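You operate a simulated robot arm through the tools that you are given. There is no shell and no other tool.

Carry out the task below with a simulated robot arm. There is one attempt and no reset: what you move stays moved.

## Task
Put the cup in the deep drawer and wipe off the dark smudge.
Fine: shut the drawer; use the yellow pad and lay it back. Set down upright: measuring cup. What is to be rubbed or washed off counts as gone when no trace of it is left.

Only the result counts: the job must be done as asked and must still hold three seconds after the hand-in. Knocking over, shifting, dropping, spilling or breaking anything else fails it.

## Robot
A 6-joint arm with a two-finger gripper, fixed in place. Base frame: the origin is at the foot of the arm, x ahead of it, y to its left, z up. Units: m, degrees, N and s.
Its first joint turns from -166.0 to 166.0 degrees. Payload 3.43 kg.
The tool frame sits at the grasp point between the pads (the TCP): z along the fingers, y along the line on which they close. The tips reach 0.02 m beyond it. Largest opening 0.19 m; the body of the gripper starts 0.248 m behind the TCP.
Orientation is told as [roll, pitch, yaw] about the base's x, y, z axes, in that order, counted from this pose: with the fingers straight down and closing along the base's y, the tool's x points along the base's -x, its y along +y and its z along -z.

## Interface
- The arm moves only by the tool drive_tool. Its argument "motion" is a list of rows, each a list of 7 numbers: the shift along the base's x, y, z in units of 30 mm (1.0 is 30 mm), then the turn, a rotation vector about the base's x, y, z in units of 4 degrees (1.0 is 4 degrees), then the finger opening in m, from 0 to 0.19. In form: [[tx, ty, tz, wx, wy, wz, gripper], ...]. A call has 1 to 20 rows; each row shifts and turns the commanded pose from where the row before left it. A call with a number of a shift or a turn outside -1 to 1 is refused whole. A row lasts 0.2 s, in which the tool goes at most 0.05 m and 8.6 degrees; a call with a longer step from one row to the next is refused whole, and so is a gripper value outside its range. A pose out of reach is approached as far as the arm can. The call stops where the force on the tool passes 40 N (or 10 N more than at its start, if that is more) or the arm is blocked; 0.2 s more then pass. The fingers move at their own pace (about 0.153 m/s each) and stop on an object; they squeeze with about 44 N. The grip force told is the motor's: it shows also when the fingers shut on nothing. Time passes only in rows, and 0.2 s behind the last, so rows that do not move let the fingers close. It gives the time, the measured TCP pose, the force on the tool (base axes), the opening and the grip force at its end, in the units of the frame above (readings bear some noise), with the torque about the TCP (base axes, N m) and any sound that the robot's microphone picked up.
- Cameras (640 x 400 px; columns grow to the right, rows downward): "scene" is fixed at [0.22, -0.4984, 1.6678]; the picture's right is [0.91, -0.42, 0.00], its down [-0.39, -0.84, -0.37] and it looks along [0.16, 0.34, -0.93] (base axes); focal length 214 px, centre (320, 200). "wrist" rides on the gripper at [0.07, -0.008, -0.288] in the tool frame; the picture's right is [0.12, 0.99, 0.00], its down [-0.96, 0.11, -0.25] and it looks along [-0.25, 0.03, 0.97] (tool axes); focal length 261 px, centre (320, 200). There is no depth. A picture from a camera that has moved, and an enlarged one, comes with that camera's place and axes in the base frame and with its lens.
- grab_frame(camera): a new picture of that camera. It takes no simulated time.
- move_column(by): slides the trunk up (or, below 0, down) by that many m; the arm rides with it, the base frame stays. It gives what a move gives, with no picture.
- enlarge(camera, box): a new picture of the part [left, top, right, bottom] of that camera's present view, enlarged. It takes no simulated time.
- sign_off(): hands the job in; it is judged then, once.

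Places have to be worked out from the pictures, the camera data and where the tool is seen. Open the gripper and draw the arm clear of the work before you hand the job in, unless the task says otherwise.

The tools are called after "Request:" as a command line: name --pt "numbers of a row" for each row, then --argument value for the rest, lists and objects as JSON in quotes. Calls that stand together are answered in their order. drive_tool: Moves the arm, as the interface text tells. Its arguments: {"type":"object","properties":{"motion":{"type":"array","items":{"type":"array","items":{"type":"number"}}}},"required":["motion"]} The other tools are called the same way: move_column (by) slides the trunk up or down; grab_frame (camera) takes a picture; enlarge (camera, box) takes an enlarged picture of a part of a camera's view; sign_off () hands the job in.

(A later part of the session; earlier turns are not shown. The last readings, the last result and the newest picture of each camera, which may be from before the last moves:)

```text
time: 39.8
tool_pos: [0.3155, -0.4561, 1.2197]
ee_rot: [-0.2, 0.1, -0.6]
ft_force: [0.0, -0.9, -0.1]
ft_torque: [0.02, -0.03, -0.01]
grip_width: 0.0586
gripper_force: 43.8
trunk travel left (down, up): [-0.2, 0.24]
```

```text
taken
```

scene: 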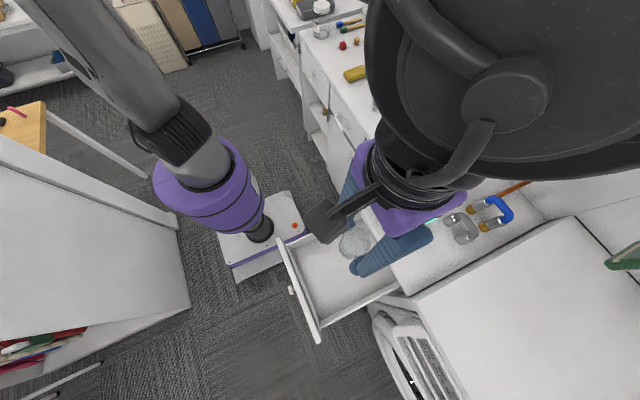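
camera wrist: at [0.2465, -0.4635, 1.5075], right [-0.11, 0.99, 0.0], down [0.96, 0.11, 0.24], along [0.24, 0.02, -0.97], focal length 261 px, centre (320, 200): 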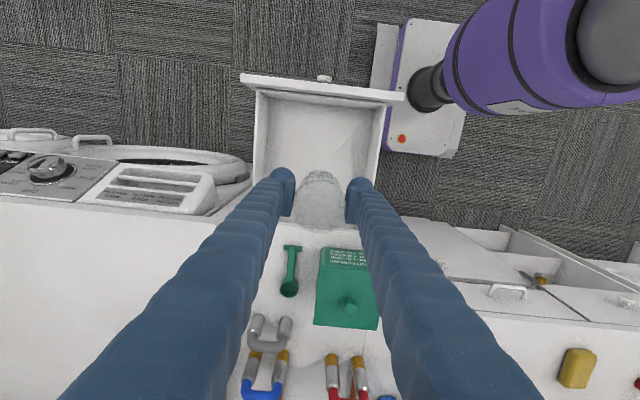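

The drawer interior spans about y −0.60…−0.33, x 0.17…0.45. I shift over its centre (0.30, −0.465) and descend part way.

Request:
drive_tool --pt "-0.5 -0.3 -0.5 0 0 0 0.03" --pt "0 0 -0.9 0 0 0 0.03" --pt "0 0 -0.9 0 0 0 0.03" --pt "0 0 -0.9 0 0 0 0.03" --pt "0 0 -0.9 0 0 0 0.03" --pt "0 0 -0.9 0 0 0 0.03" --pt "0 0 -0.9 0 0 0 0.03" --pt "0 0 -0.9 0 0 0 0.03"

Request:
grab_frame --camera "wrist"

Request:
grab_frame --camera "scene"

```text
time: 41.5
tool_pos: [0.2992, -0.4662, 1.0156]
ee_rot: [-0.2, 0.0, -0.5]
ft_force: [-0.2, 0.4, -0.7]
ft_torque: [-0.01, 0.03, -0.01]
grip_width: 0.0584
gripper_force: 44.0
trunk travel left (down, up): [-0.2, 0.24]
```

```text
taken
camera wrist: at [0.2295, -0.474, 1.3031], right [-0.11, 0.99, 0.0], down [0.96, 0.11, 0.24], along [0.24, 0.02, -0.97], focal length 261 px, centre (320, 200)
```

wrist: 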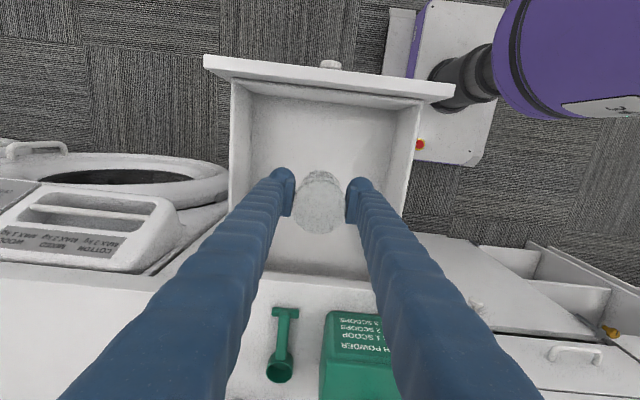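

```text
taken
```

scene: 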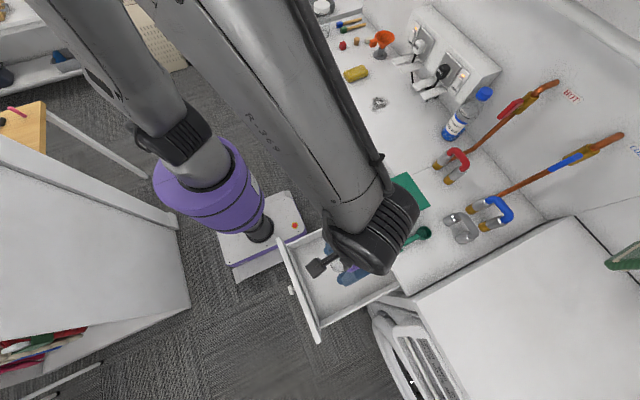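

Well centred. I descend to z≈0.86 and check again.

Request:
drive_tool --pt "0 0 -0.9 0 0 0 0.03" --pt "0 0 -0.9 0 0 0 0.03" --pt "0 0 -0.9 0 0 0 0.03" --pt "0 0 -0.9 0 0 0 0.03" --pt "0 0 -0.9 0 0 0 0.03" --pt "0 0 -0.7 0 0 0 0.03"

Request:
grab_frame --camera "wrist"

```text
time: 43.0
tool_pos: [0.2979, -0.4663, 0.8572]
ee_rot: [-0.1, 0.3, -0.5]
ft_force: [0.2, -0.1, -1.3]
ft_torque: [0.0, 0.03, 0.0]
grip_width: 0.0587
gripper_force: 43.8
trunk travel left (down, up): [-0.2, 0.24]
```

```text
taken
camera wrist: at [0.2291, -0.4738, 1.1459], right [-0.11, 0.99, 0.0], down [0.96, 0.11, 0.24], along [0.24, 0.02, -0.97], focal length 261 px, centre (320, 200)
```

wrist: 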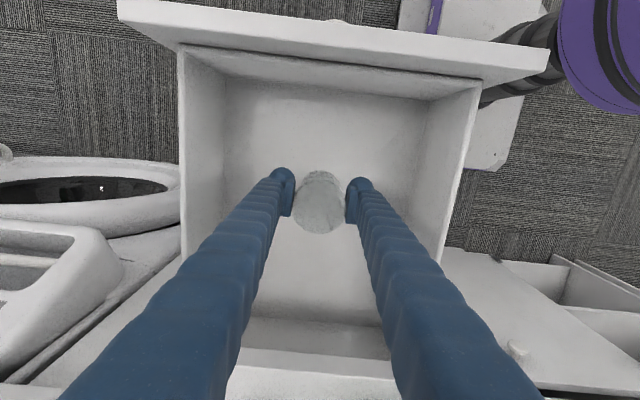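

The floor is estimated at z≈0.75, so contact is expected near TCP 0.80–0.82. I lower in small steps.

Request:
drive_tool --pt "0 0 -0.4 0 0 0 0.03" --pt "0 0 -0.3 0 0 0 0.03" --pt "0 0 -0.2 0 0 0 0.03" --pt "0 0 -0.1 0 0 0 0.03"

Request:
drive_tool --pt "0 0 -0.1 0 0 0 0.03" --pt "0 0 -0.1 0 0 0 0.03"

Request:
grab_frame --camera "wrist"

```text
time: 44.0
tool_pos: [0.2991, -0.4679, 0.8276]
ee_rot: [-0.2, 0.2, -0.5]
ft_force: [-0.6, 0.3, -0.3]
ft_torque: [0.0, 0.03, -0.04]
grip_width: 0.0588
gripper_force: 43.9
trunk travel left (down, up): [-0.2, 0.24]
```

```text
time: 44.5
tool_pos: [0.2995, -0.4674, 0.822]
ee_rot: [-0.2, 0.1, -0.5]
ft_force: [-0.2, 0.2, -0.1]
ft_torque: [0.0, 0.0, -0.04]
grip_width: 0.0586
gripper_force: 43.8
trunk travel left (down, up): [-0.2, 0.24]
```

```text
taken
camera wrist: at [0.2303, -0.474, 1.1111], right [-0.11, 0.99, 0.0], down [0.96, 0.11, 0.24], along [0.24, 0.02, -0.97], focal length 261 px, centre (320, 200)
```

wrist: 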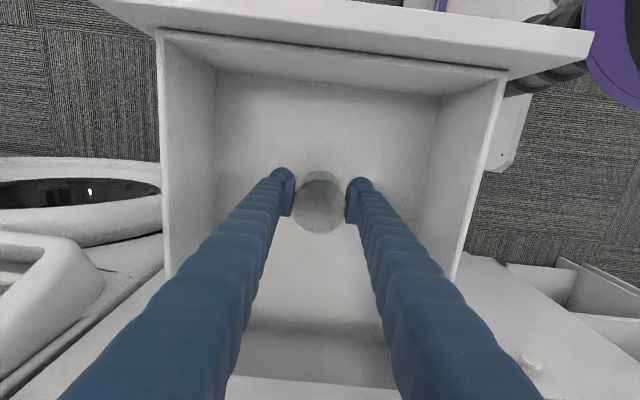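

No contact yet; continuing in 3 mm steps.

Request:
drive_tool --pt "0 0 -0.1 0 0 0 0.03" --pt "0 0 -0.07 0 0 0 0.03"

Request:
drive_tool --pt "0 0 -0.1 0 0 0 0.03"

Request:
drive_tool --pt "0 0 -0.1 0 0 0 0.03"

```text
time: 45.1
tool_pos: [0.2992, -0.4668, 0.8165]
ee_rot: [-0.2, 0.2, -0.5]
ft_force: [0.6, -0.8, 0.0]
ft_torque: [0.01, 0.01, -0.02]
grip_width: 0.0584
gripper_force: 44.0
trunk travel left (down, up): [-0.2, 0.24]
```

```text
time: 45.5
tool_pos: [0.2983, -0.4657, 0.8136]
ee_rot: [-0.1, 0.1, -0.5]
ft_force: [-0.3, 0.7, -0.3]
ft_torque: [0.01, 0.04, 0.0]
grip_width: 0.0585
gripper_force: 44.1
trunk travel left (down, up): [-0.2, 0.24]
```

```text
time: 46.0
tool_pos: [0.3006, -0.4672, 0.8111]
ee_rot: [-0.2, 0.3, -0.6]
ft_force: [-0.3, 0.1, 0.8]
ft_torque: [-0.03, -0.02, 0.01]
grip_width: 0.0585
gripper_force: 44.1
trunk travel left (down, up): [-0.2, 0.24]
```

Request:
drive_tool --pt "0 0 -0.1 0 0 0 0.03"

Request:
drive_tool --pt "0 0 -0.1 0 0 0 0.03"

Request:
drive_tool --pt "0 0 -0.1 0 0 0 0.03"

Request:
grab_frame --camera "wrist"

```text
time: 46.4
tool_pos: [0.2995, -0.4664, 0.8073]
ee_rot: [-0.2, 0.1, -0.4]
ft_force: [-0.2, -0.1, -1.0]
ft_torque: [-0.05, -0.02, 0.05]
grip_width: 0.0587
gripper_force: 44.2
trunk travel left (down, up): [-0.2, 0.24]
```

```text
time: 46.8
tool_pos: [0.2986, -0.4673, 0.8054]
ee_rot: [-0.2, 0.2, -0.5]
ft_force: [0.8, 2.9, 10.2]
ft_torque: [0.22, 0.06, -0.03]
grip_width: 0.0583
gripper_force: 43.7
trunk travel left (down, up): [-0.2, 0.24]
```

```text
time: 47.2
tool_pos: [0.3002, -0.4672, 0.8071]
ee_rot: [-0.4, 0.0, -0.5]
ft_force: [-1.6, 3.2, 17.1]
ft_torque: [0.39, 0.38, -0.07]
grip_width: 0.0584
gripper_force: 44.1
trunk travel left (down, up): [-0.2, 0.24]
stopped in row 1: the force on the tool passed its limit at 42 N (the readings are from after the stop); the commanded pose is now the measured one
```

```text
taken
camera wrist: at [0.2297, -0.4737, 1.0936], right [-0.11, 0.99, -0.01], down [0.96, 0.11, 0.25], along [0.25, 0.02, -0.97], focal length 261 px, centre (320, 200)
```

wrist: 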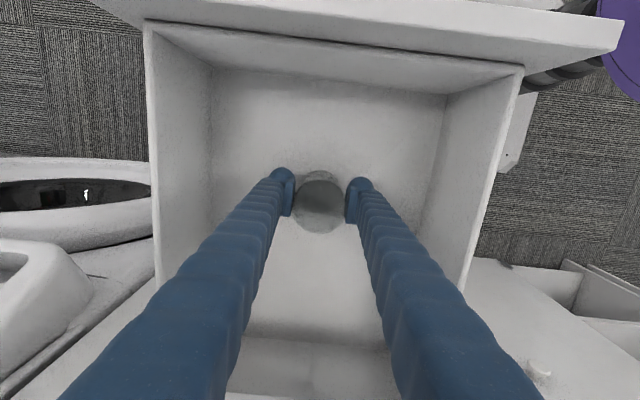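

Contact with the drawer floor at TCP ≈0.806. I ease up 1 mm to drop the force, then open the fingers.

Request:
drive_tool --pt "0 0 0.04 0 0 0 0.03" --pt "0 0 0 0 0 0 0.03"

Request:
drive_tool --pt "0 0 0 0 0 0 0.07" --pt "0 0 0 0 0 0 0.09" --pt "0 0 0 0 0 0 0.11" --pt "0 0 0 0 0 0 0.11"

Request:
grab_frame --camera "wrist"

```text
time: 47.8
tool_pos: [0.2994, -0.467, 0.8057]
ee_rot: [-0.3, 0.1, -0.5]
ft_force: [-0.7, 1.5, 4.8]
ft_torque: [0.2, 0.19, -0.02]
grip_width: 0.0585
gripper_force: 44.4
trunk travel left (down, up): [-0.2, 0.24]
```

```text
time: 48.8
tool_pos: [0.2991, -0.4678, 0.8055]
ee_rot: [-0.4, 0.1, -0.5]
ft_force: [0.2, -0.2, -0.8]
ft_torque: [-0.01, 0.01, 0.02]
grip_width: 0.1102
gripper_force: 0.0
trunk travel left (down, up): [-0.2, 0.24]
```

```text
taken
camera wrist: at [0.2303, -0.4746, 1.0939], right [-0.11, 0.99, -0.01], down [0.96, 0.11, 0.25], along [0.24, 0.02, -0.97], focal length 261 px, centre (320, 200)
```

wrist: 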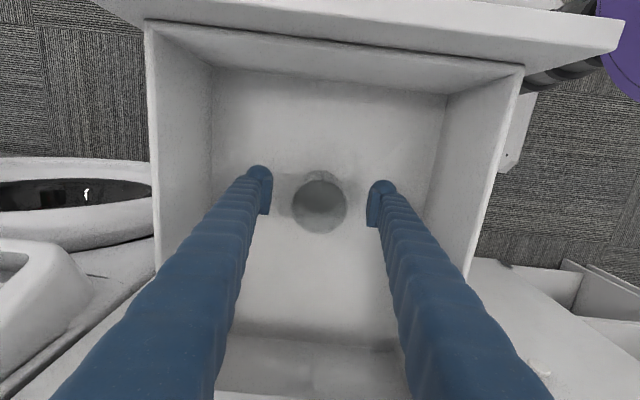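

The cup stands upright in the drawer. I lift straight out to z≈1.15 and look again.

Request:
drive_tool --pt "0 0 0.3 0 0 0 0.11" --pt "0 0 0.6 0 0 0 0.11" --pt "0 0 0.9 0 0 0 0.11" --pt "0 0 0.9 0 0 0 0.11" --pt "0 0 0.9 0 0 0 0.11" --pt "0 0 0.9 0 0 0 0.11" --pt "0 0 0.9 0 0 0 0.11" --pt "0 0 0.9 0 0 0 0.11" --pt "0 0 0.9 0 0 0 0.11" --pt "0 0 0.9 0 0 0 0.11" --pt "0 0 0.9 0 0 0 0.11" --pt "0 0 0.9 0 0 0 0.11" --pt "0 0 0.9 0 0 0 0.11"

Request:
grab_frame --camera "wrist"

Request:
enlarge --camera "scene" --box '[320, 40, 440, 130]'

```text
time: 51.6
tool_pos: [0.3004, -0.4687, 1.129]
ee_rot: [-0.3, 0.1, -0.5]
ft_force: [-0.4, -0.5, -0.2]
ft_torque: [0.04, -0.01, 0.02]
grip_width: 0.1102
gripper_force: 0.0
trunk travel left (down, up): [-0.2, 0.24]
```

```text
taken
camera wrist: at [0.2301, -0.4751, 1.4178], right [-0.11, 0.99, -0.01], down [0.96, 0.11, 0.25], along [0.24, 0.02, -0.97], focal length 261 px, centre (320, 200)
```

wrist: 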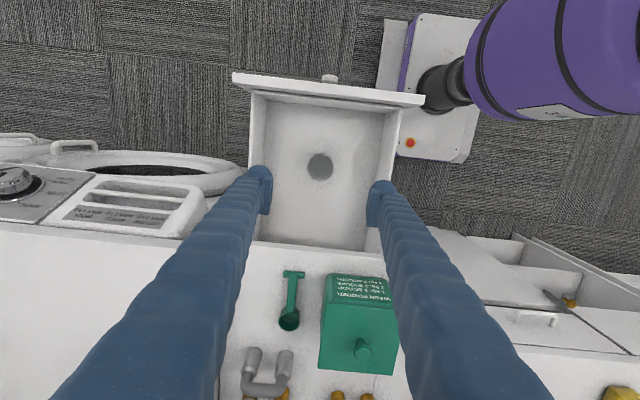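

```text
4.44 times, centred on (380, 85) of scene
camera zoom: at [0.22, -0.4984, 1.6678], right [0.91, -0.42, 0.0], down [-0.39, -0.84, -0.37], along [0.16, 0.34, -0.93], focal length 953 px, centre (53, 711)
```

zoom: 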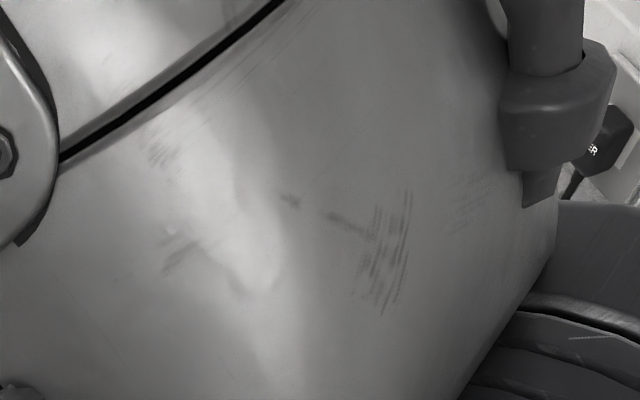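

The cup stands in the drawer's middle. To shut the drawer I go to the front side (x≈0.06), tilted so only the fingertips lead, straddling the knob at y≈−0.467.

Request:
drive_tool --pt "-0.8 0 0 0 0 0 0.11" --pt "-0.8 0 0 0 -1 0 0.11" --pt "-0.8 0 0 0 -1 0 0.11" --pt "-0.8 0 0 0 -1 0 0.11" --pt "-0.8 0 0 0 -1 0 0.11" --pt "-0.8 0 0 0 -1 0 0.11" --pt "-0.8 0 0 0 0 0 0.11" --pt "-0.8 0 0 0 0 0 0.11" --pt "-0.8 0 0 0 0 0 0.11" --pt "-0.8 0 0 0 0 0 0.11"

Request:
grab_frame --camera "wrist"

Request:
grab_frame --camera "scene"

```text
time: 53.8
tool_pos: [0.0565, -0.4653, 1.1293]
ee_rot: [-0.1, -19.9, -0.5]
ft_force: [0.0, -0.5, 0.3]
ft_torque: [-0.01, 0.01, 0.01]
grip_width: 0.1101
gripper_force: 0.0
trunk travel left (down, up): [-0.2, 0.24]
```

```text
taken
camera wrist: at [-0.1072, -0.4716, 1.3764], right [-0.1, 0.99, -0.04], down [0.82, 0.11, 0.56], along [0.56, 0.02, -0.83], focal length 261 px, centre (320, 200)
```

wrist: 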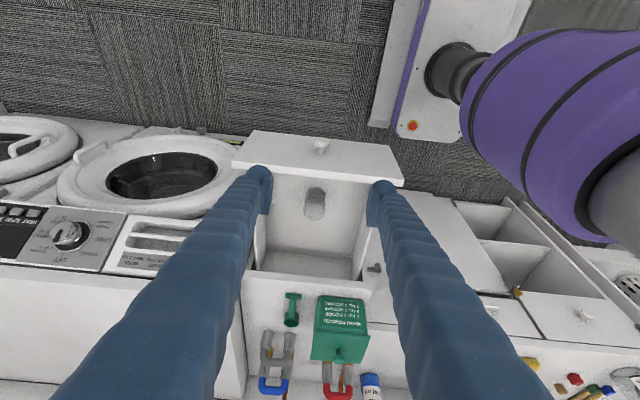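

```text
taken
```

scene: 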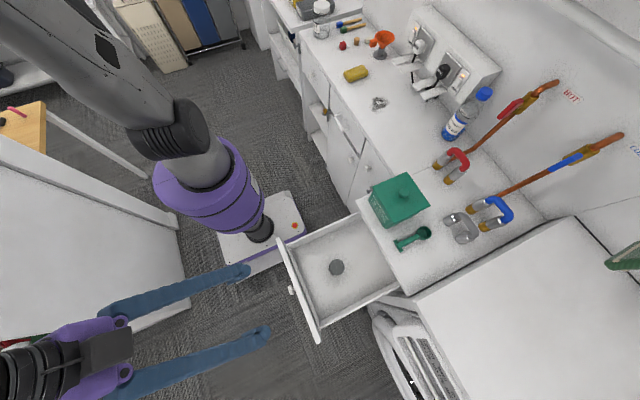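

The knob is centred between the fingers and the face is clear ahead. I descend to z≈0.83 beside the drawer front.

Request:
drive_tool --pt "0 0 -0.9 0 0 0 0.11" --pt "0 0 -0.9 0 0 0 0.11" --pt "0 0 -0.9 0 0 0 0.11" --pt "0 0 -0.9 0 0 0 0.11" --pt "0 0 -0.9 0 0 0 0.11" --pt "0 0 -0.9 0 0 0 0.11" --pt "0 0 -0.9 0 0 0 0.11"

Request:
grab_frame --camera "wrist"

Request:
grab_frame --camera "scene"

```text
time: 55.4
tool_pos: [0.0599, -0.4678, 0.9379]
ee_rot: [-0.2, -20.0, -0.6]
ft_force: [0.0, 0.8, 0.7]
ft_torque: [-0.02, -0.02, -0.02]
grip_width: 0.1099
gripper_force: 0.0
trunk travel left (down, up): [-0.2, 0.24]
```

```text
taken
camera wrist: at [-0.1038, -0.4745, 1.185], right [-0.1, 0.99, -0.04], down [0.82, 0.11, 0.56], along [0.56, 0.02, -0.83], focal length 261 px, centre (320, 200)
```

wrist: 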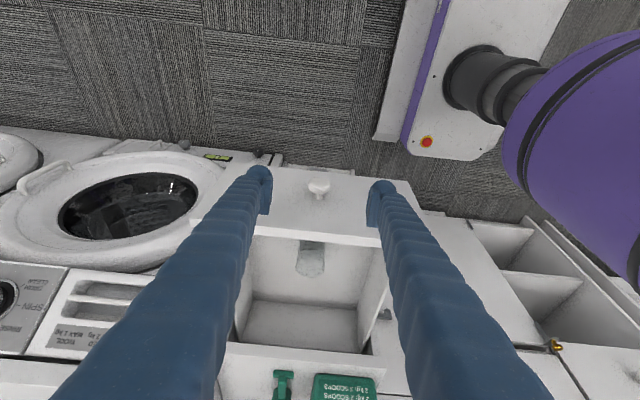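

```text
taken
```

scene: 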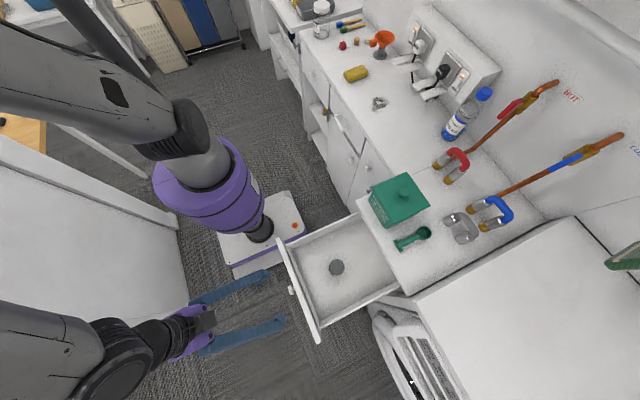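

Request:
drive_tool --pt "0 0 -0.9 0 0 0 0.11" --pt "0 0 -0.9 0 0 0 0.11" --pt "0 0 -0.9 0 0 0 0.11" --pt "0 0 -0.9 0 0 0 0.11"

Request:
grab_frame --camera "wrist"

Request:
enlarge --camera "scene" --box '[180, 200, 440, 380]'

```text
time: 56.4
tool_pos: [0.058, -0.4683, 0.8332]
ee_rot: [-0.2, -20.0, -0.5]
ft_force: [-0.9, 0.8, -0.5]
ft_torque: [-0.05, -0.06, 0.0]
grip_width: 0.11
gripper_force: 0.1
trunk travel left (down, up): [-0.2, 0.24]
```

```text
taken
camera wrist: at [-0.1058, -0.4749, 1.0799], right [-0.1, 0.99, -0.04], down [0.82, 0.11, 0.56], along [0.56, 0.02, -0.83], focal length 261 px, centre (320, 200)
```

wrist: 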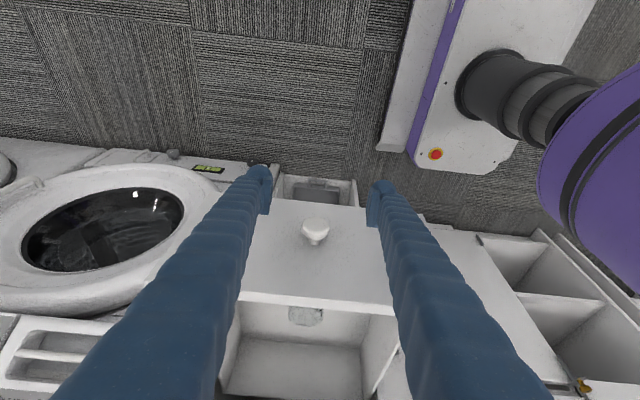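

```text
2.22 times, centred on (310, 290) of scene
camera zoom: at [0.22, -0.4984, 1.6678], right [0.91, -0.42, 0.0], down [-0.39, -0.84, -0.37], along [0.16, 0.34, -0.93], focal length 477 px, centre (342, 0)
```

zoom: 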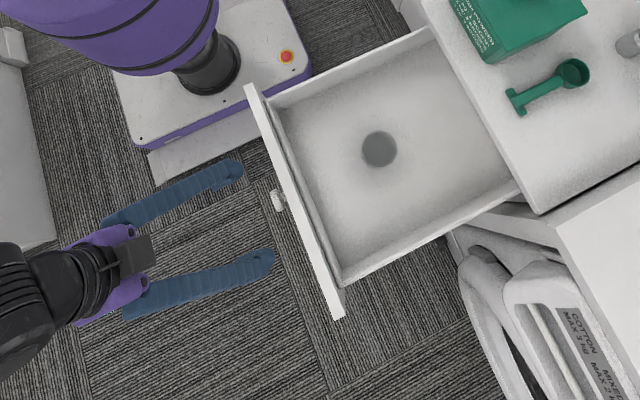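

Before pushing, I check the compartment that appears below the drawer.

Request:
enlarge --camera "wrist" --box '[240, 140, 400, 260]'

```text
3.33 times, centred on (320, 200) of wrist
camera zoom: at [-0.1058, -0.4749, 1.0799], right [-0.1, 0.99, -0.04], down [0.82, 0.11, 0.56], along [0.56, 0.02, -0.83], focal length 869 px, centre (320, 200)
```

zoom: 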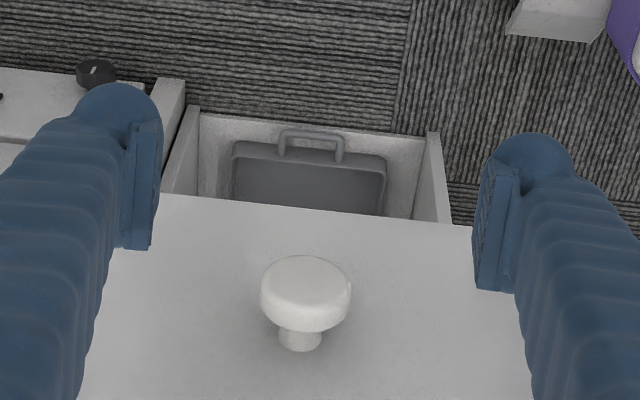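

Only a toolbox in an open compartment below, so this is the one drawer. I push forward gently.

Request:
drive_tool --pt "0.5 0 0 0 0 0 0.11" --pt "0.4 0 0 0 0 0 0.11" --pt "0.3 0 0 0 0 0 0.11" --pt "0.2 0 0 0 0 0 0.11" --pt "0.2 0 0 0 0 0 0.11" --pt "0.2 0 0 0 0 0 0.11" --pt "0.2 0 0 0 0 0 0.11" --pt "0.3 0 0 0 0 0 0.11" --pt "0.3 0 0 0 0 0 0.11"

Request:
grab_frame --camera "wrist"

Request:
enlarge --camera "scene" --box '[180, 200, 440, 380]'

```text
time: 58.4
tool_pos: [0.1381, -0.4694, 0.8312]
ee_rot: [-0.2, -20.0, -0.7]
ft_force: [0.6, 0.0, 1.5]
ft_torque: [0.0, -0.01, -0.03]
grip_width: 0.1101
gripper_force: 0.1
trunk travel left (down, up): [-0.2, 0.24]
```

```text
taken
camera wrist: at [-0.0265, -0.475, 1.0782], right [-0.1, 0.99, -0.04], down [0.82, 0.11, 0.56], along [0.56, 0.02, -0.83], focal length 261 px, centre (320, 200)
```

wrist: 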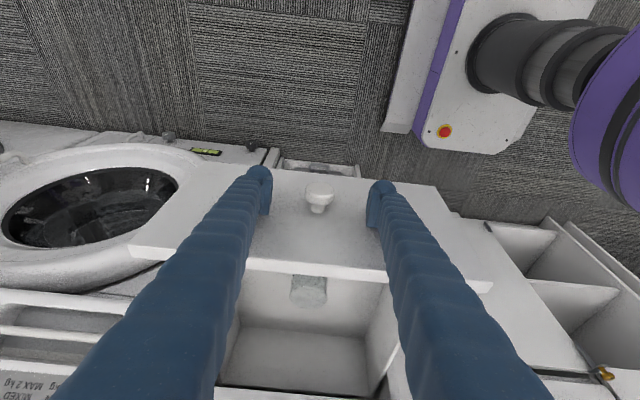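

```text
2.22 times, centred on (310, 290) of scene
camera zoom: at [0.22, -0.4984, 1.6678], right [0.91, -0.42, 0.0], down [-0.39, -0.84, -0.37], along [0.16, 0.34, -0.93], focal length 477 px, centre (342, 0)
```

zoom: 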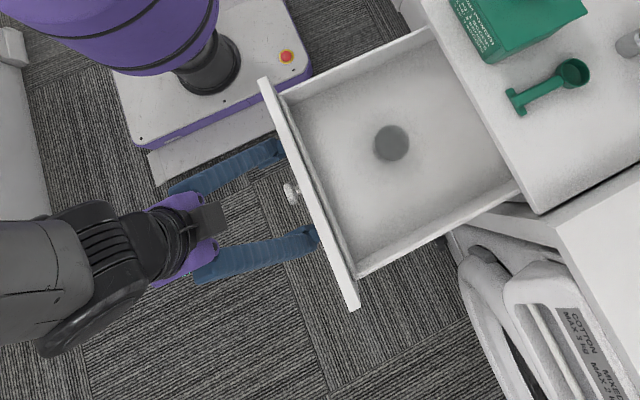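

The drawer slides easily and the cup rides along. I continue at a slow, steady pace.

Request:
drive_tool --pt "0.2 0 0 0 0 0 0.11" --pt "0.3 0 0 0 0 0 0.11" --pt "0.3 0 0 0 0 0 0.11" --pt "0.3 0 0 0 0 0 0.11" --pt "0.3 0 0 0 0 0 0.11" --pt "0.3 0 0 0 0 0 0.11" --pt "0.3 0 0 0 0 0 0.11" --pt "0.3 0 0 0 0 0 0.11" --pt "0.3 0 0 0 0 0 0.11" --pt "0.3 0 0 0 0 0 0.11" --pt "0.3 0 0 0 0 0 0.11" --pt "0.3 0 0 0 0 0 0.11" --pt "0.3 0 0 0 0 0 0.11" --pt "0.3 0 0 0 0 0 0.11" --pt "0.2 0 0 0 0 0 0.11"

Request:
grab_frame --camera "wrist"

Request:
enlarge --camera "scene" --box '[180, 200, 440, 380]'

```text
time: 61.6
tool_pos: [0.2651, -0.4694, 0.8312]
ee_rot: [-0.2, -20.1, -0.7]
ft_force: [-0.2, -0.1, 0.4]
ft_torque: [0.0, 0.02, 0.01]
grip_width: 0.1102
gripper_force: 0.0
trunk travel left (down, up): [-0.2, 0.24]
```

```text
taken
camera wrist: at [0.1019, -0.4752, 1.0785], right [-0.1, 0.99, -0.04], down [0.82, 0.11, 0.56], along [0.56, 0.02, -0.83], focal length 261 px, centre (320, 200)
```

wrist: 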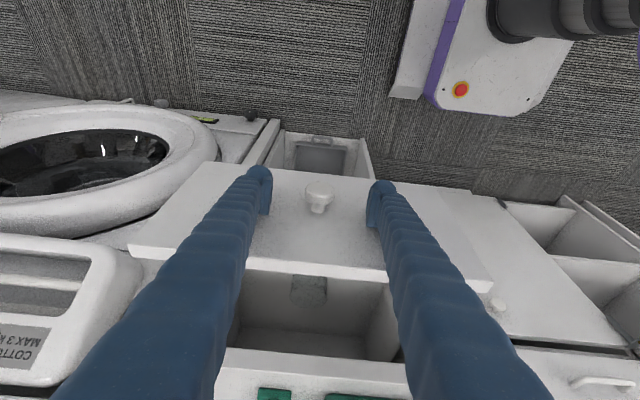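

```text
2.22 times, centred on (310, 290) of scene
camera zoom: at [0.22, -0.4984, 1.6678], right [0.91, -0.42, 0.0], down [-0.39, -0.84, -0.37], along [0.16, 0.34, -0.93], focal length 477 px, centre (342, 0)
```

zoom: 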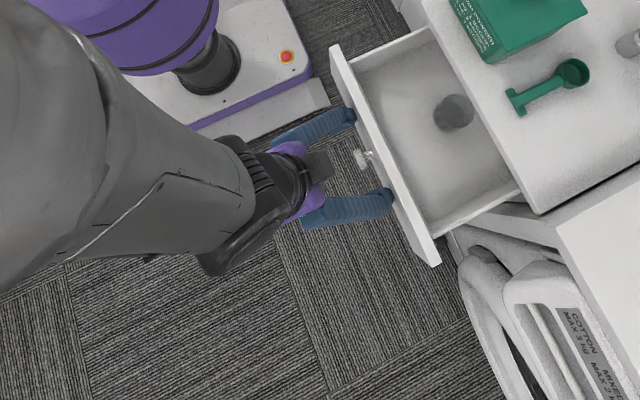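

Sliding well, cup still upright. I continue another ~0.10 m.

Request:
drive_tool --pt "0.2 0 0 0 0 0 0.11" --pt "0.3 0 0 0 0 0 0.11" --pt "0.3 0 0 0 0 0 0.11" --pt "0.3 0 0 0 0 0 0.11" --pt "0.3 0 0 0 0 0 0.11" --pt "0.3 0 0 0 0 0 0.11" --pt "0.3 0 0 0 0 0 0.11" --pt "0.3 0 0 0 0 0 0.11" --pt "0.3 0 0 0 0 0 0.11" --pt "0.3 0 0 0 0 0 0.11" --pt "0.3 0 0 0 0 0 0.11" --pt "0.2 0 0 0 0 0 0.11"

Request:
grab_frame --camera "wrist"

Request:
enlarge --camera "scene" --box '[260, 170, 460, 320]'

```text
time: 64.2
tool_pos: [0.3687, -0.469, 0.8335]
ee_rot: [-0.3, -20.0, -0.5]
ft_force: [-0.2, -0.5, -1.1]
ft_torque: [-0.03, 0.02, 0.06]
grip_width: 0.1101
gripper_force: 0.4
trunk travel left (down, up): [-0.2, 0.24]
```

```text
taken
camera wrist: at [0.2038, -0.4751, 1.0794], right [-0.1, 0.99, -0.04], down [0.82, 0.11, 0.56], along [0.56, 0.02, -0.83], focal length 261 px, centre (320, 200)
```

wrist: 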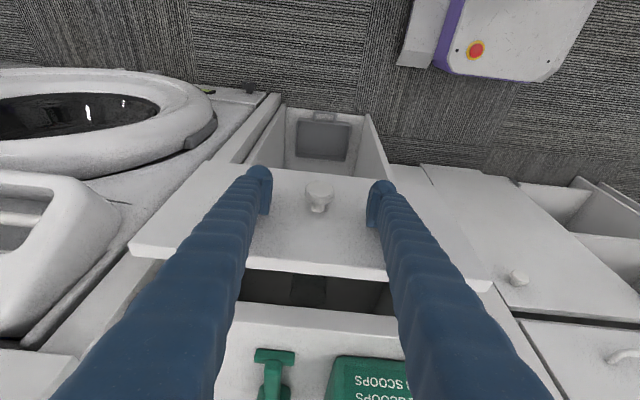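

```text
2.67 times, centred on (360, 245) of scene
camera zoom: at [0.22, -0.4984, 1.6678], right [0.91, -0.42, 0.0], down [-0.39, -0.84, -0.37], along [0.16, 0.34, -0.93], focal length 572 px, centre (213, 80)
```

zoom: 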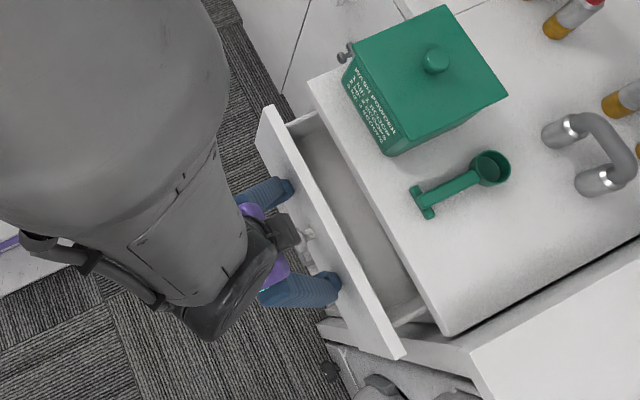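

About 0.07 m left. I push slowly until it seats, watching the force.

Request:
drive_tool --pt "0.2 0 0 0 0 0 0.11" --pt "0.25 0 0 0 0 0 0.11" --pt "0.25 0 0 0 0 0 0.11" --pt "0.25 0 0 0 0 0 0.11" --pt "0.25 0 0 0 0 0 0.11" --pt "0.25 0 0 0 0 0 0.11"

Request:
grab_frame --camera "wrist"

Request:
enlarge --camera "scene" --box '[260, 170, 460, 320]'

```text
time: 65.6
tool_pos: [0.4143, -0.4679, 0.8318]
ee_rot: [-0.2, -19.8, -0.5]
ft_force: [0.8, -0.1, 0.0]
ft_torque: [0.01, 0.01, 0.01]
grip_width: 0.1102
gripper_force: 0.1
trunk travel left (down, up): [-0.2, 0.24]
```

```text
taken
camera wrist: at [0.2491, -0.4742, 1.0788], right [-0.1, 0.99, -0.04], down [0.82, 0.11, 0.56], along [0.56, 0.02, -0.83], focal length 261 px, centre (320, 200)
```

wrist: 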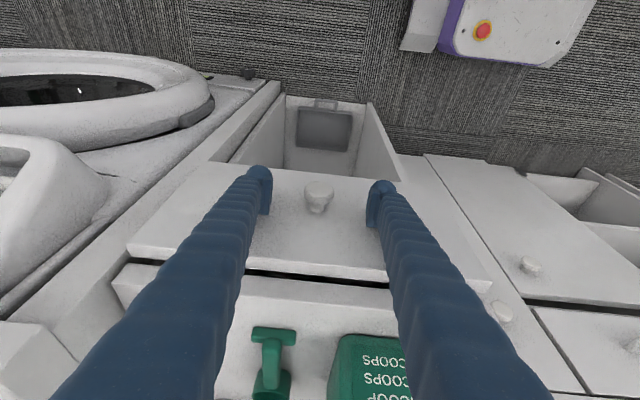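

```text
2.67 times, centred on (360, 245) of scene
camera zoom: at [0.22, -0.4984, 1.6678], right [0.91, -0.42, 0.0], down [-0.39, -0.84, -0.37], along [0.16, 0.34, -0.93], focal length 572 px, centre (213, 80)
```

zoom: 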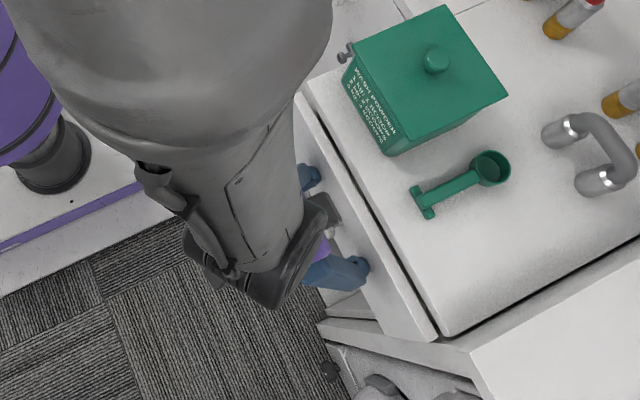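

Nearly shut; a small gap remains. I push the last bit in fine steps.

Request:
drive_tool --pt "0.15 0 0 0 0 0 0.11" --pt "0.15 0 0 0 0 0 0.11" --pt "0.15 0 0 0 0 0 0.11" --pt "0.15 0 0 0 0 0 0.11" --pt "0.15 0 0 0 0 0 0.11"

Request:
enlarge --camera "wrist" --box '[100, 130, 540, 400]'

Request:
enlarge --camera "scene" --box '[340, 170, 460, 320]'

```text
time: 66.8
tool_pos: [0.4352, -0.4692, 0.8327]
ee_rot: [-0.2, -20.1, -0.5]
ft_force: [-0.1, -0.6, 0.6]
ft_torque: [0.02, 0.03, 0.01]
grip_width: 0.1099
gripper_force: 0.0
trunk travel left (down, up): [-0.2, 0.24]
```

```text
1.45 times, centred on (320, 265) of wrist
camera zoom: at [0.2711, -0.4748, 1.0798], right [-0.1, 0.99, -0.04], down [0.82, 0.11, 0.56], along [0.56, 0.02, -0.83], focal length 379 px, centre (320, 106)
```

zoom: 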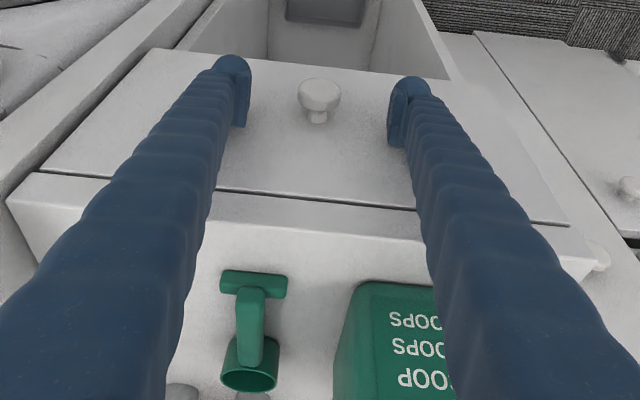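

```text
2.67 times, centred on (400, 245) of scene
camera zoom: at [0.22, -0.4984, 1.6678], right [0.91, -0.42, 0.0], down [-0.39, -0.84, -0.37], along [0.16, 0.34, -0.93], focal length 572 px, centre (107, 80)
```

zoom: 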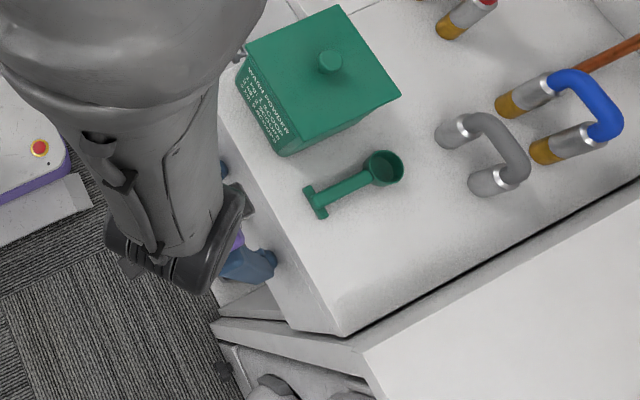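

The front is now at the counter edge with only a thin dark line; no resistance yet. I push on until it meets the stop.

Request:
drive_tool --pt "0.1 0 0 0 0 0 0.11" --pt "0.1 0 0 0 0 0 0.11" --pt "0.1 0 0 0 0 0 0.11"

Request:
drive_tool --pt "0.1 0 0 0 0 0 0.11" --pt "0.1 0 0 0 0 0 0.11" --pt "0.1 0 0 0 0 0 0.11"

Request:
enlarge --camera "wrist" --box '[100, 130, 540, 400]'

```text
time: 67.6
tool_pos: [0.4446, -0.4676, 0.8327]
ee_rot: [-0.2, -19.9, -0.6]
ft_force: [-1.3, 0.1, 0.0]
ft_torque: [-0.02, 0.02, 0.11]
grip_width: 0.1105
gripper_force: 0.0
trunk travel left (down, up): [-0.2, 0.24]
```

```text
time: 68.3
tool_pos: [0.4447, -0.468, 0.8309]
ee_rot: [-0.2, -19.4, -0.6]
ft_force: [-14.5, -0.8, 0.0]
ft_torque: [-0.3, -0.01, 0.96]
grip_width: 0.11
gripper_force: 0.0
trunk travel left (down, up): [-0.2, 0.24]
stopped in row 3: the force on the tool passed its limit at 44 N (the readings are from after the stop); the commanded pose is now the measured one
```

```text
1.45 times, centred on (320, 265) of wrist
camera zoom: at [0.2825, -0.4744, 1.0793], right [-0.1, 0.99, -0.04], down [0.83, 0.11, 0.55], along [0.56, 0.02, -0.83], focal length 379 px, centre (320, 106)
```

zoom: 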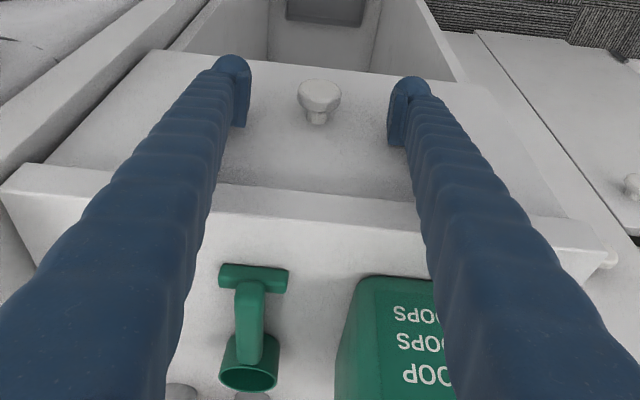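

Firm stop (44 N) and the gap is gone: the drawer is seated. I back off and check it stays shut.

Request:
drive_tool --pt "-0.2 0 0 0 0 0 0.11" --pt "-0.5 0 0 0 0 0 0.11" --pt "-0.8 0 0 0 0 0 0.11" --pt "-0.8 0 0 0 0 0 0.11" --pt "-0.8 0 0 0 0 0 0.11" --pt "-0.8 0 0.5 0 0 0 0.11" --pt "0 0 0.8 0 0 0 0.11" --pt "0 0 0.9 0 0 0 0.11" --pt "0 0 0.9 0 0 0 0.11"

Request:
grab_frame --camera "wrist"

Request:
grab_frame --camera "scene"

```text
time: 70.3
tool_pos: [0.3284, -0.4689, 0.9247]
ee_rot: [-0.2, -19.7, -0.6]
ft_force: [-0.4, 0.1, 0.4]
ft_torque: [0.02, -0.04, 0.01]
grip_width: 0.11
gripper_force: 0.1
trunk travel left (down, up): [-0.2, 0.24]
```

```text
taken
camera wrist: at [0.1659, -0.4743, 1.172], right [-0.1, 0.99, -0.04], down [0.82, 0.11, 0.56], along [0.56, 0.02, -0.83], focal length 261 px, centre (320, 200)
```

wrist: 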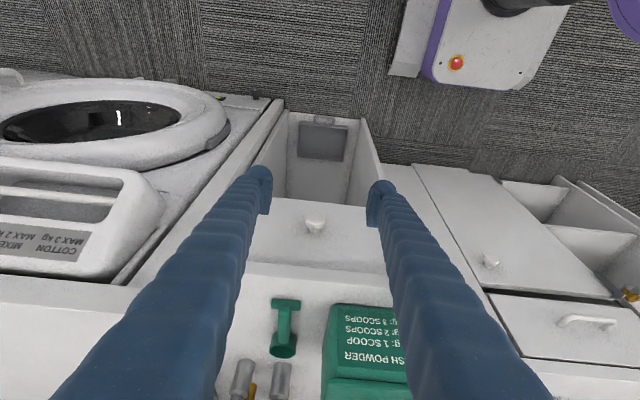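

```text
taken
```

scene: 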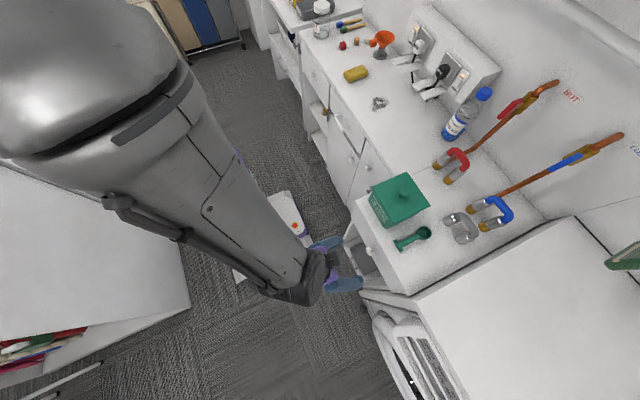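

The drawer is shut. I rise, untilt, and travel back over the main counter toward the pad and smudge.

Request:
drive_tool --pt "0 0 0.9 0 0 0 0.13" --pt "0 0 0.9 0 0 0 0.13" --pt "0 0 0.9 0 0 0 0.13" --pt "0 0 0.9 0 1 0 0.13" --pt "0 0 0.9 0 1 0 0.13" --pt "0 0 0.9 0 1 0 0.13" --pt "0 0 0.9 0 1 0 0.13" --pt "0 0 0.9 0 0.95 0 0.13" --pt "0 0 0.9 0 0 0 0.13" --pt "0 0 0.9 0 0 0 0.13"

Request:
drive_tool --pt "0.6 1 0 0 0 0 0.13" --pt "0.6 1 0 0 0 0 0.13" --pt "0.6 1 0 0 0 0 0.13" --pt "0.6 1 0 0 0 0 0.13" --pt "0.6 1 0 0 0 0 0.13" --pt "0.6 1 0 0 0 0 0.13" --pt "0.6 1 0 0 0 0 0.13" --pt "0.6 1 0 0 0 0 0.13" --pt "0.6 1 0 0 0 0 0.13" --pt "0.6 1 0 0 0 0 0.13" --pt "0.6 1 0 0 0 0 0.13" --pt "0.6 1 0 0 0 0 0.13" --pt "0.6 1 0 0 0 0 0.13" --pt "0.6 1 0 0 0 0 0.13" --pt "0.6 1 0 0 0 0 0.13"

Request:
drive_tool --pt "0.8 0.9 0 0 0 0 0.13" --pt "0.8 0.9 0 0 0 0 0.13" --pt "0.8 0.9 0 0 0 0 0.13" --pt "0.8 0.9 0 0 0 0 0.13" --pt "0.8 0.9 0 0 0 0 0.13"

Request:
grab_frame --camera "wrist"

Request:
grab_frame --camera "scene"

```text
time: 72.5
tool_pos: [0.3315, -0.4677, 1.1926]
ee_rot: [-0.5, 0.2, -0.4]
ft_force: [0.2, -0.4, 0.5]
ft_torque: [-0.03, -0.01, -0.01]
grip_width: 0.13
gripper_force: 0.1
trunk travel left (down, up): [-0.2, 0.24]
```

```text
time: 75.7
tool_pos: [0.6028, -0.0154, 1.1952]
ee_rot: [-0.4, 0.1, -0.5]
ft_force: [-0.2, 0.1, 0.3]
ft_torque: [-0.01, 0.0, -0.02]
grip_width: 0.1297
gripper_force: 0.1
trunk travel left (down, up): [-0.2, 0.24]
```

```text
time: 76.9
tool_pos: [0.7218, 0.1174, 1.192]
ee_rot: [-0.4, 0.3, -0.5]
ft_force: [0.2, 0.1, -0.1]
ft_torque: [-0.06, 0.04, -0.02]
grip_width: 0.1302
gripper_force: 0.1
trunk travel left (down, up): [-0.2, 0.24]
```

```text
taken
camera wrist: at [0.653, 0.1121, 1.4801], right [-0.11, 0.99, -0.01], down [0.96, 0.11, 0.24], along [0.24, 0.02, -0.97], focal length 261 px, centre (320, 200)
```

wrist: 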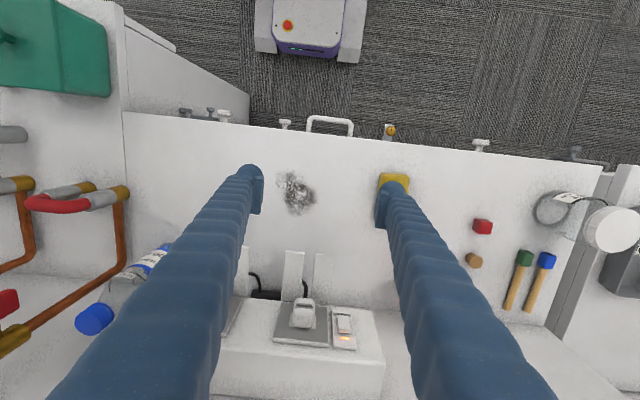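

```text
taken
```

scene: 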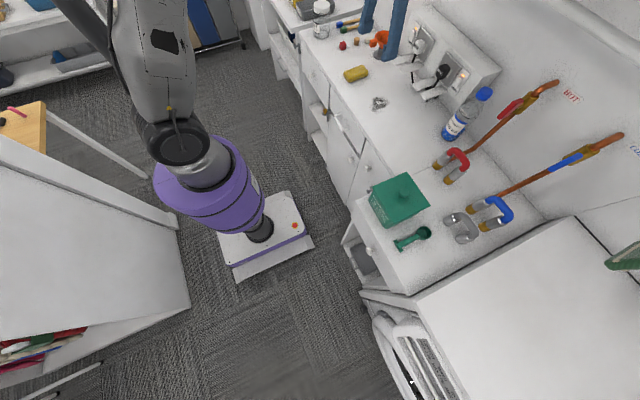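

Now I enlarge the smudge and pad in both views for measuring.

Request:
enlarge --camera "wrist" --box '[250, 155, 350, 230]'

Request:
enlarge --camera "scene" --box '[330, 55, 410, 115]'

```text
5.33 times, centred on (300, 192) of wrist
camera zoom: at [0.653, 0.1121, 1.4801], right [-0.11, 0.99, -0.01], down [0.96, 0.11, 0.24], along [0.24, 0.02, -0.97], focal length 1390 px, centre (427, 240)
```

zoom: 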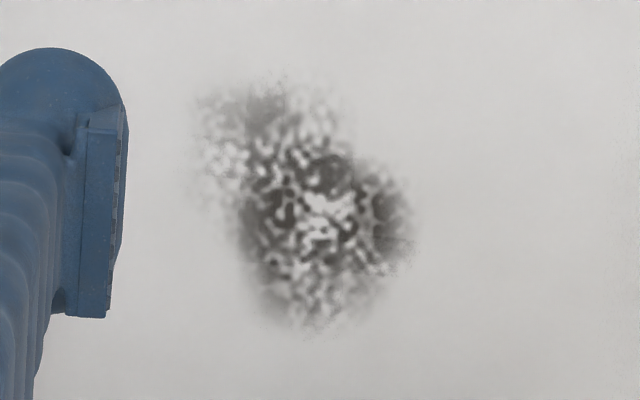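

```text
6.67 times, centred on (370, 85) of scene
camera zoom: at [0.22, -0.4984, 1.6678], right [0.91, -0.42, 0.0], down [-0.39, -0.84, -0.37], along [0.16, 0.34, -0.93], focal length 1430 px, centre (-13, 967)
```

zoom: 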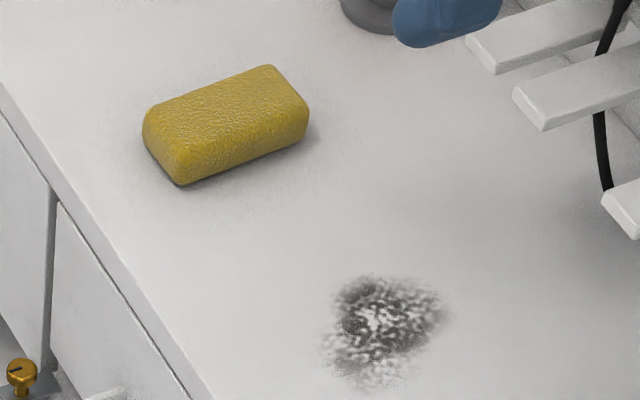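

Smudge spans roughly x 0.73–0.84, y 0.025–0.125; the pad is near (0.764, 0.268), long axis about along x. I move above the pad to align.

Request:
drive_tool --pt "0.233 0.84 -0.3 0 0 0 0.13" --pt "0.233 0.84 -0.3 0 0 0 0.13" --pt "0.233 0.84 -0.3 0 0 0 0.13" --pt "0.233 0.84 -0.3 0 0 0 0.13" --pt "0.233 0.84 -0.3 0 0 0 0.13" --pt "0.233 0.84 -0.3 0 0 0 0.13" --pt "0 0 0 0 0 0 0.13"

Request:
grab_frame --camera "wrist"

Request:
enlarge --camera "wrist" --box '[240, 130, 400, 230]'

```text
time: 78.5
tool_pos: [0.7632, 0.2705, 1.141]
ee_rot: [-0.4, 0.2, -0.5]
ft_force: [-0.9, -0.2, 0.7]
ft_torque: [-0.06, -0.02, 0.01]
grip_width: 0.1299
gripper_force: 0.1
trunk travel left (down, up): [-0.2, 0.24]
```

```text
taken
camera wrist: at [0.6943, 0.2641, 1.4302], right [-0.11, 0.99, -0.01], down [0.96, 0.11, 0.24], along [0.24, 0.02, -0.97], focal length 261 px, centre (320, 200)
```

wrist: 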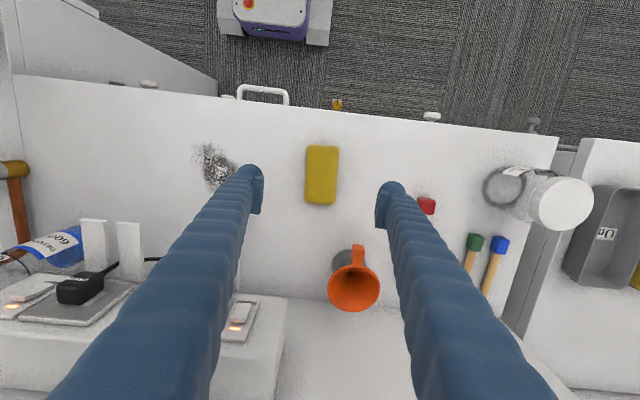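

```text
4.00 times, centred on (320, 180) of wrist
camera zoom: at [0.6943, 0.2641, 1.4302], right [-0.11, 0.99, -0.01], down [0.96, 0.11, 0.24], along [0.24, 0.02, -0.97], focal length 1043 px, centre (320, 280)
```

zoom: 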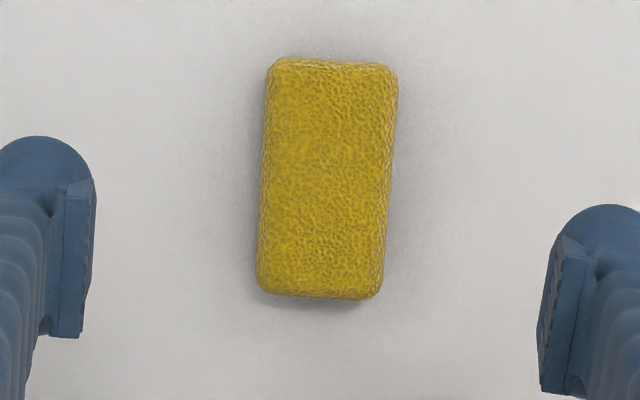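

Pad centre works out at (0.768, 0.2745), yaw about +3°. I align the gripper to it and descend with fingers open either side.

Request:
drive_tool --pt "0.16 0.13 -0.5 0 0 0.9 0.12" --pt "0 0 -0.9 0 0 0 0.12" --pt "0 0 -0.9 0 0 0 0.12" --pt "0 0 -0.9 0 0 0 0.12" --pt "0 0 -0.9 0 0 0 0.12" --pt "0 0 -0.9 0 0 0 0.12" --pt "0 0 -0.5 0 0 0 0.12"

Request:
grab_frame --camera "wrist"

Request:
enlarge --camera "scene" --box '[320, 45, 400, 105]'

```text
time: 80.1
tool_pos: [0.7661, 0.2706, 0.9753]
ee_rot: [-0.4, 0.2, 3.0]
ft_force: [-0.2, 0.1, 0.2]
ft_torque: [0.02, -0.01, 0.01]
grip_width: 0.1201
gripper_force: 0.0
trunk travel left (down, up): [-0.2, 0.24]
```

```text
taken
camera wrist: at [0.698, 0.2595, 1.2642], right [-0.17, 0.98, -0.01], down [0.95, 0.17, 0.24], along [0.24, 0.04, -0.97], focal length 261 px, centre (320, 200)
```

wrist: 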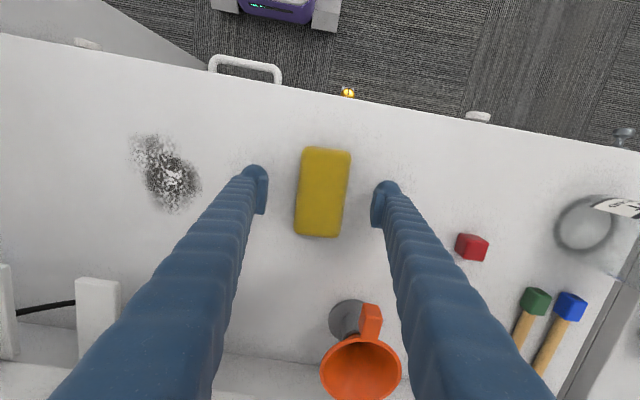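

```text
6.67 times, centred on (360, 75) of scene
camera zoom: at [0.22, -0.4984, 1.6678], right [0.91, -0.42, 0.0], down [-0.39, -0.84, -0.37], along [0.16, 0.34, -0.93], focal length 1430 px, centre (53, 1033)
```

zoom: 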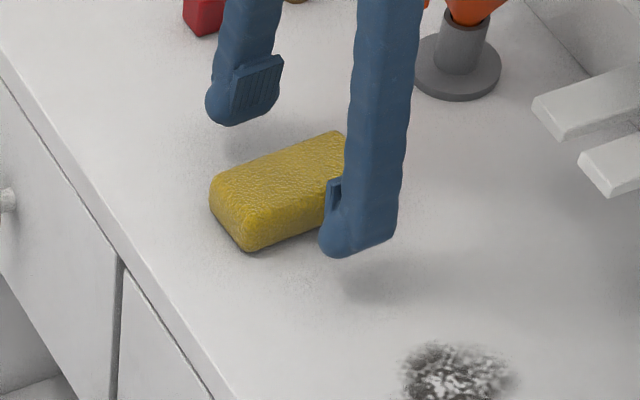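

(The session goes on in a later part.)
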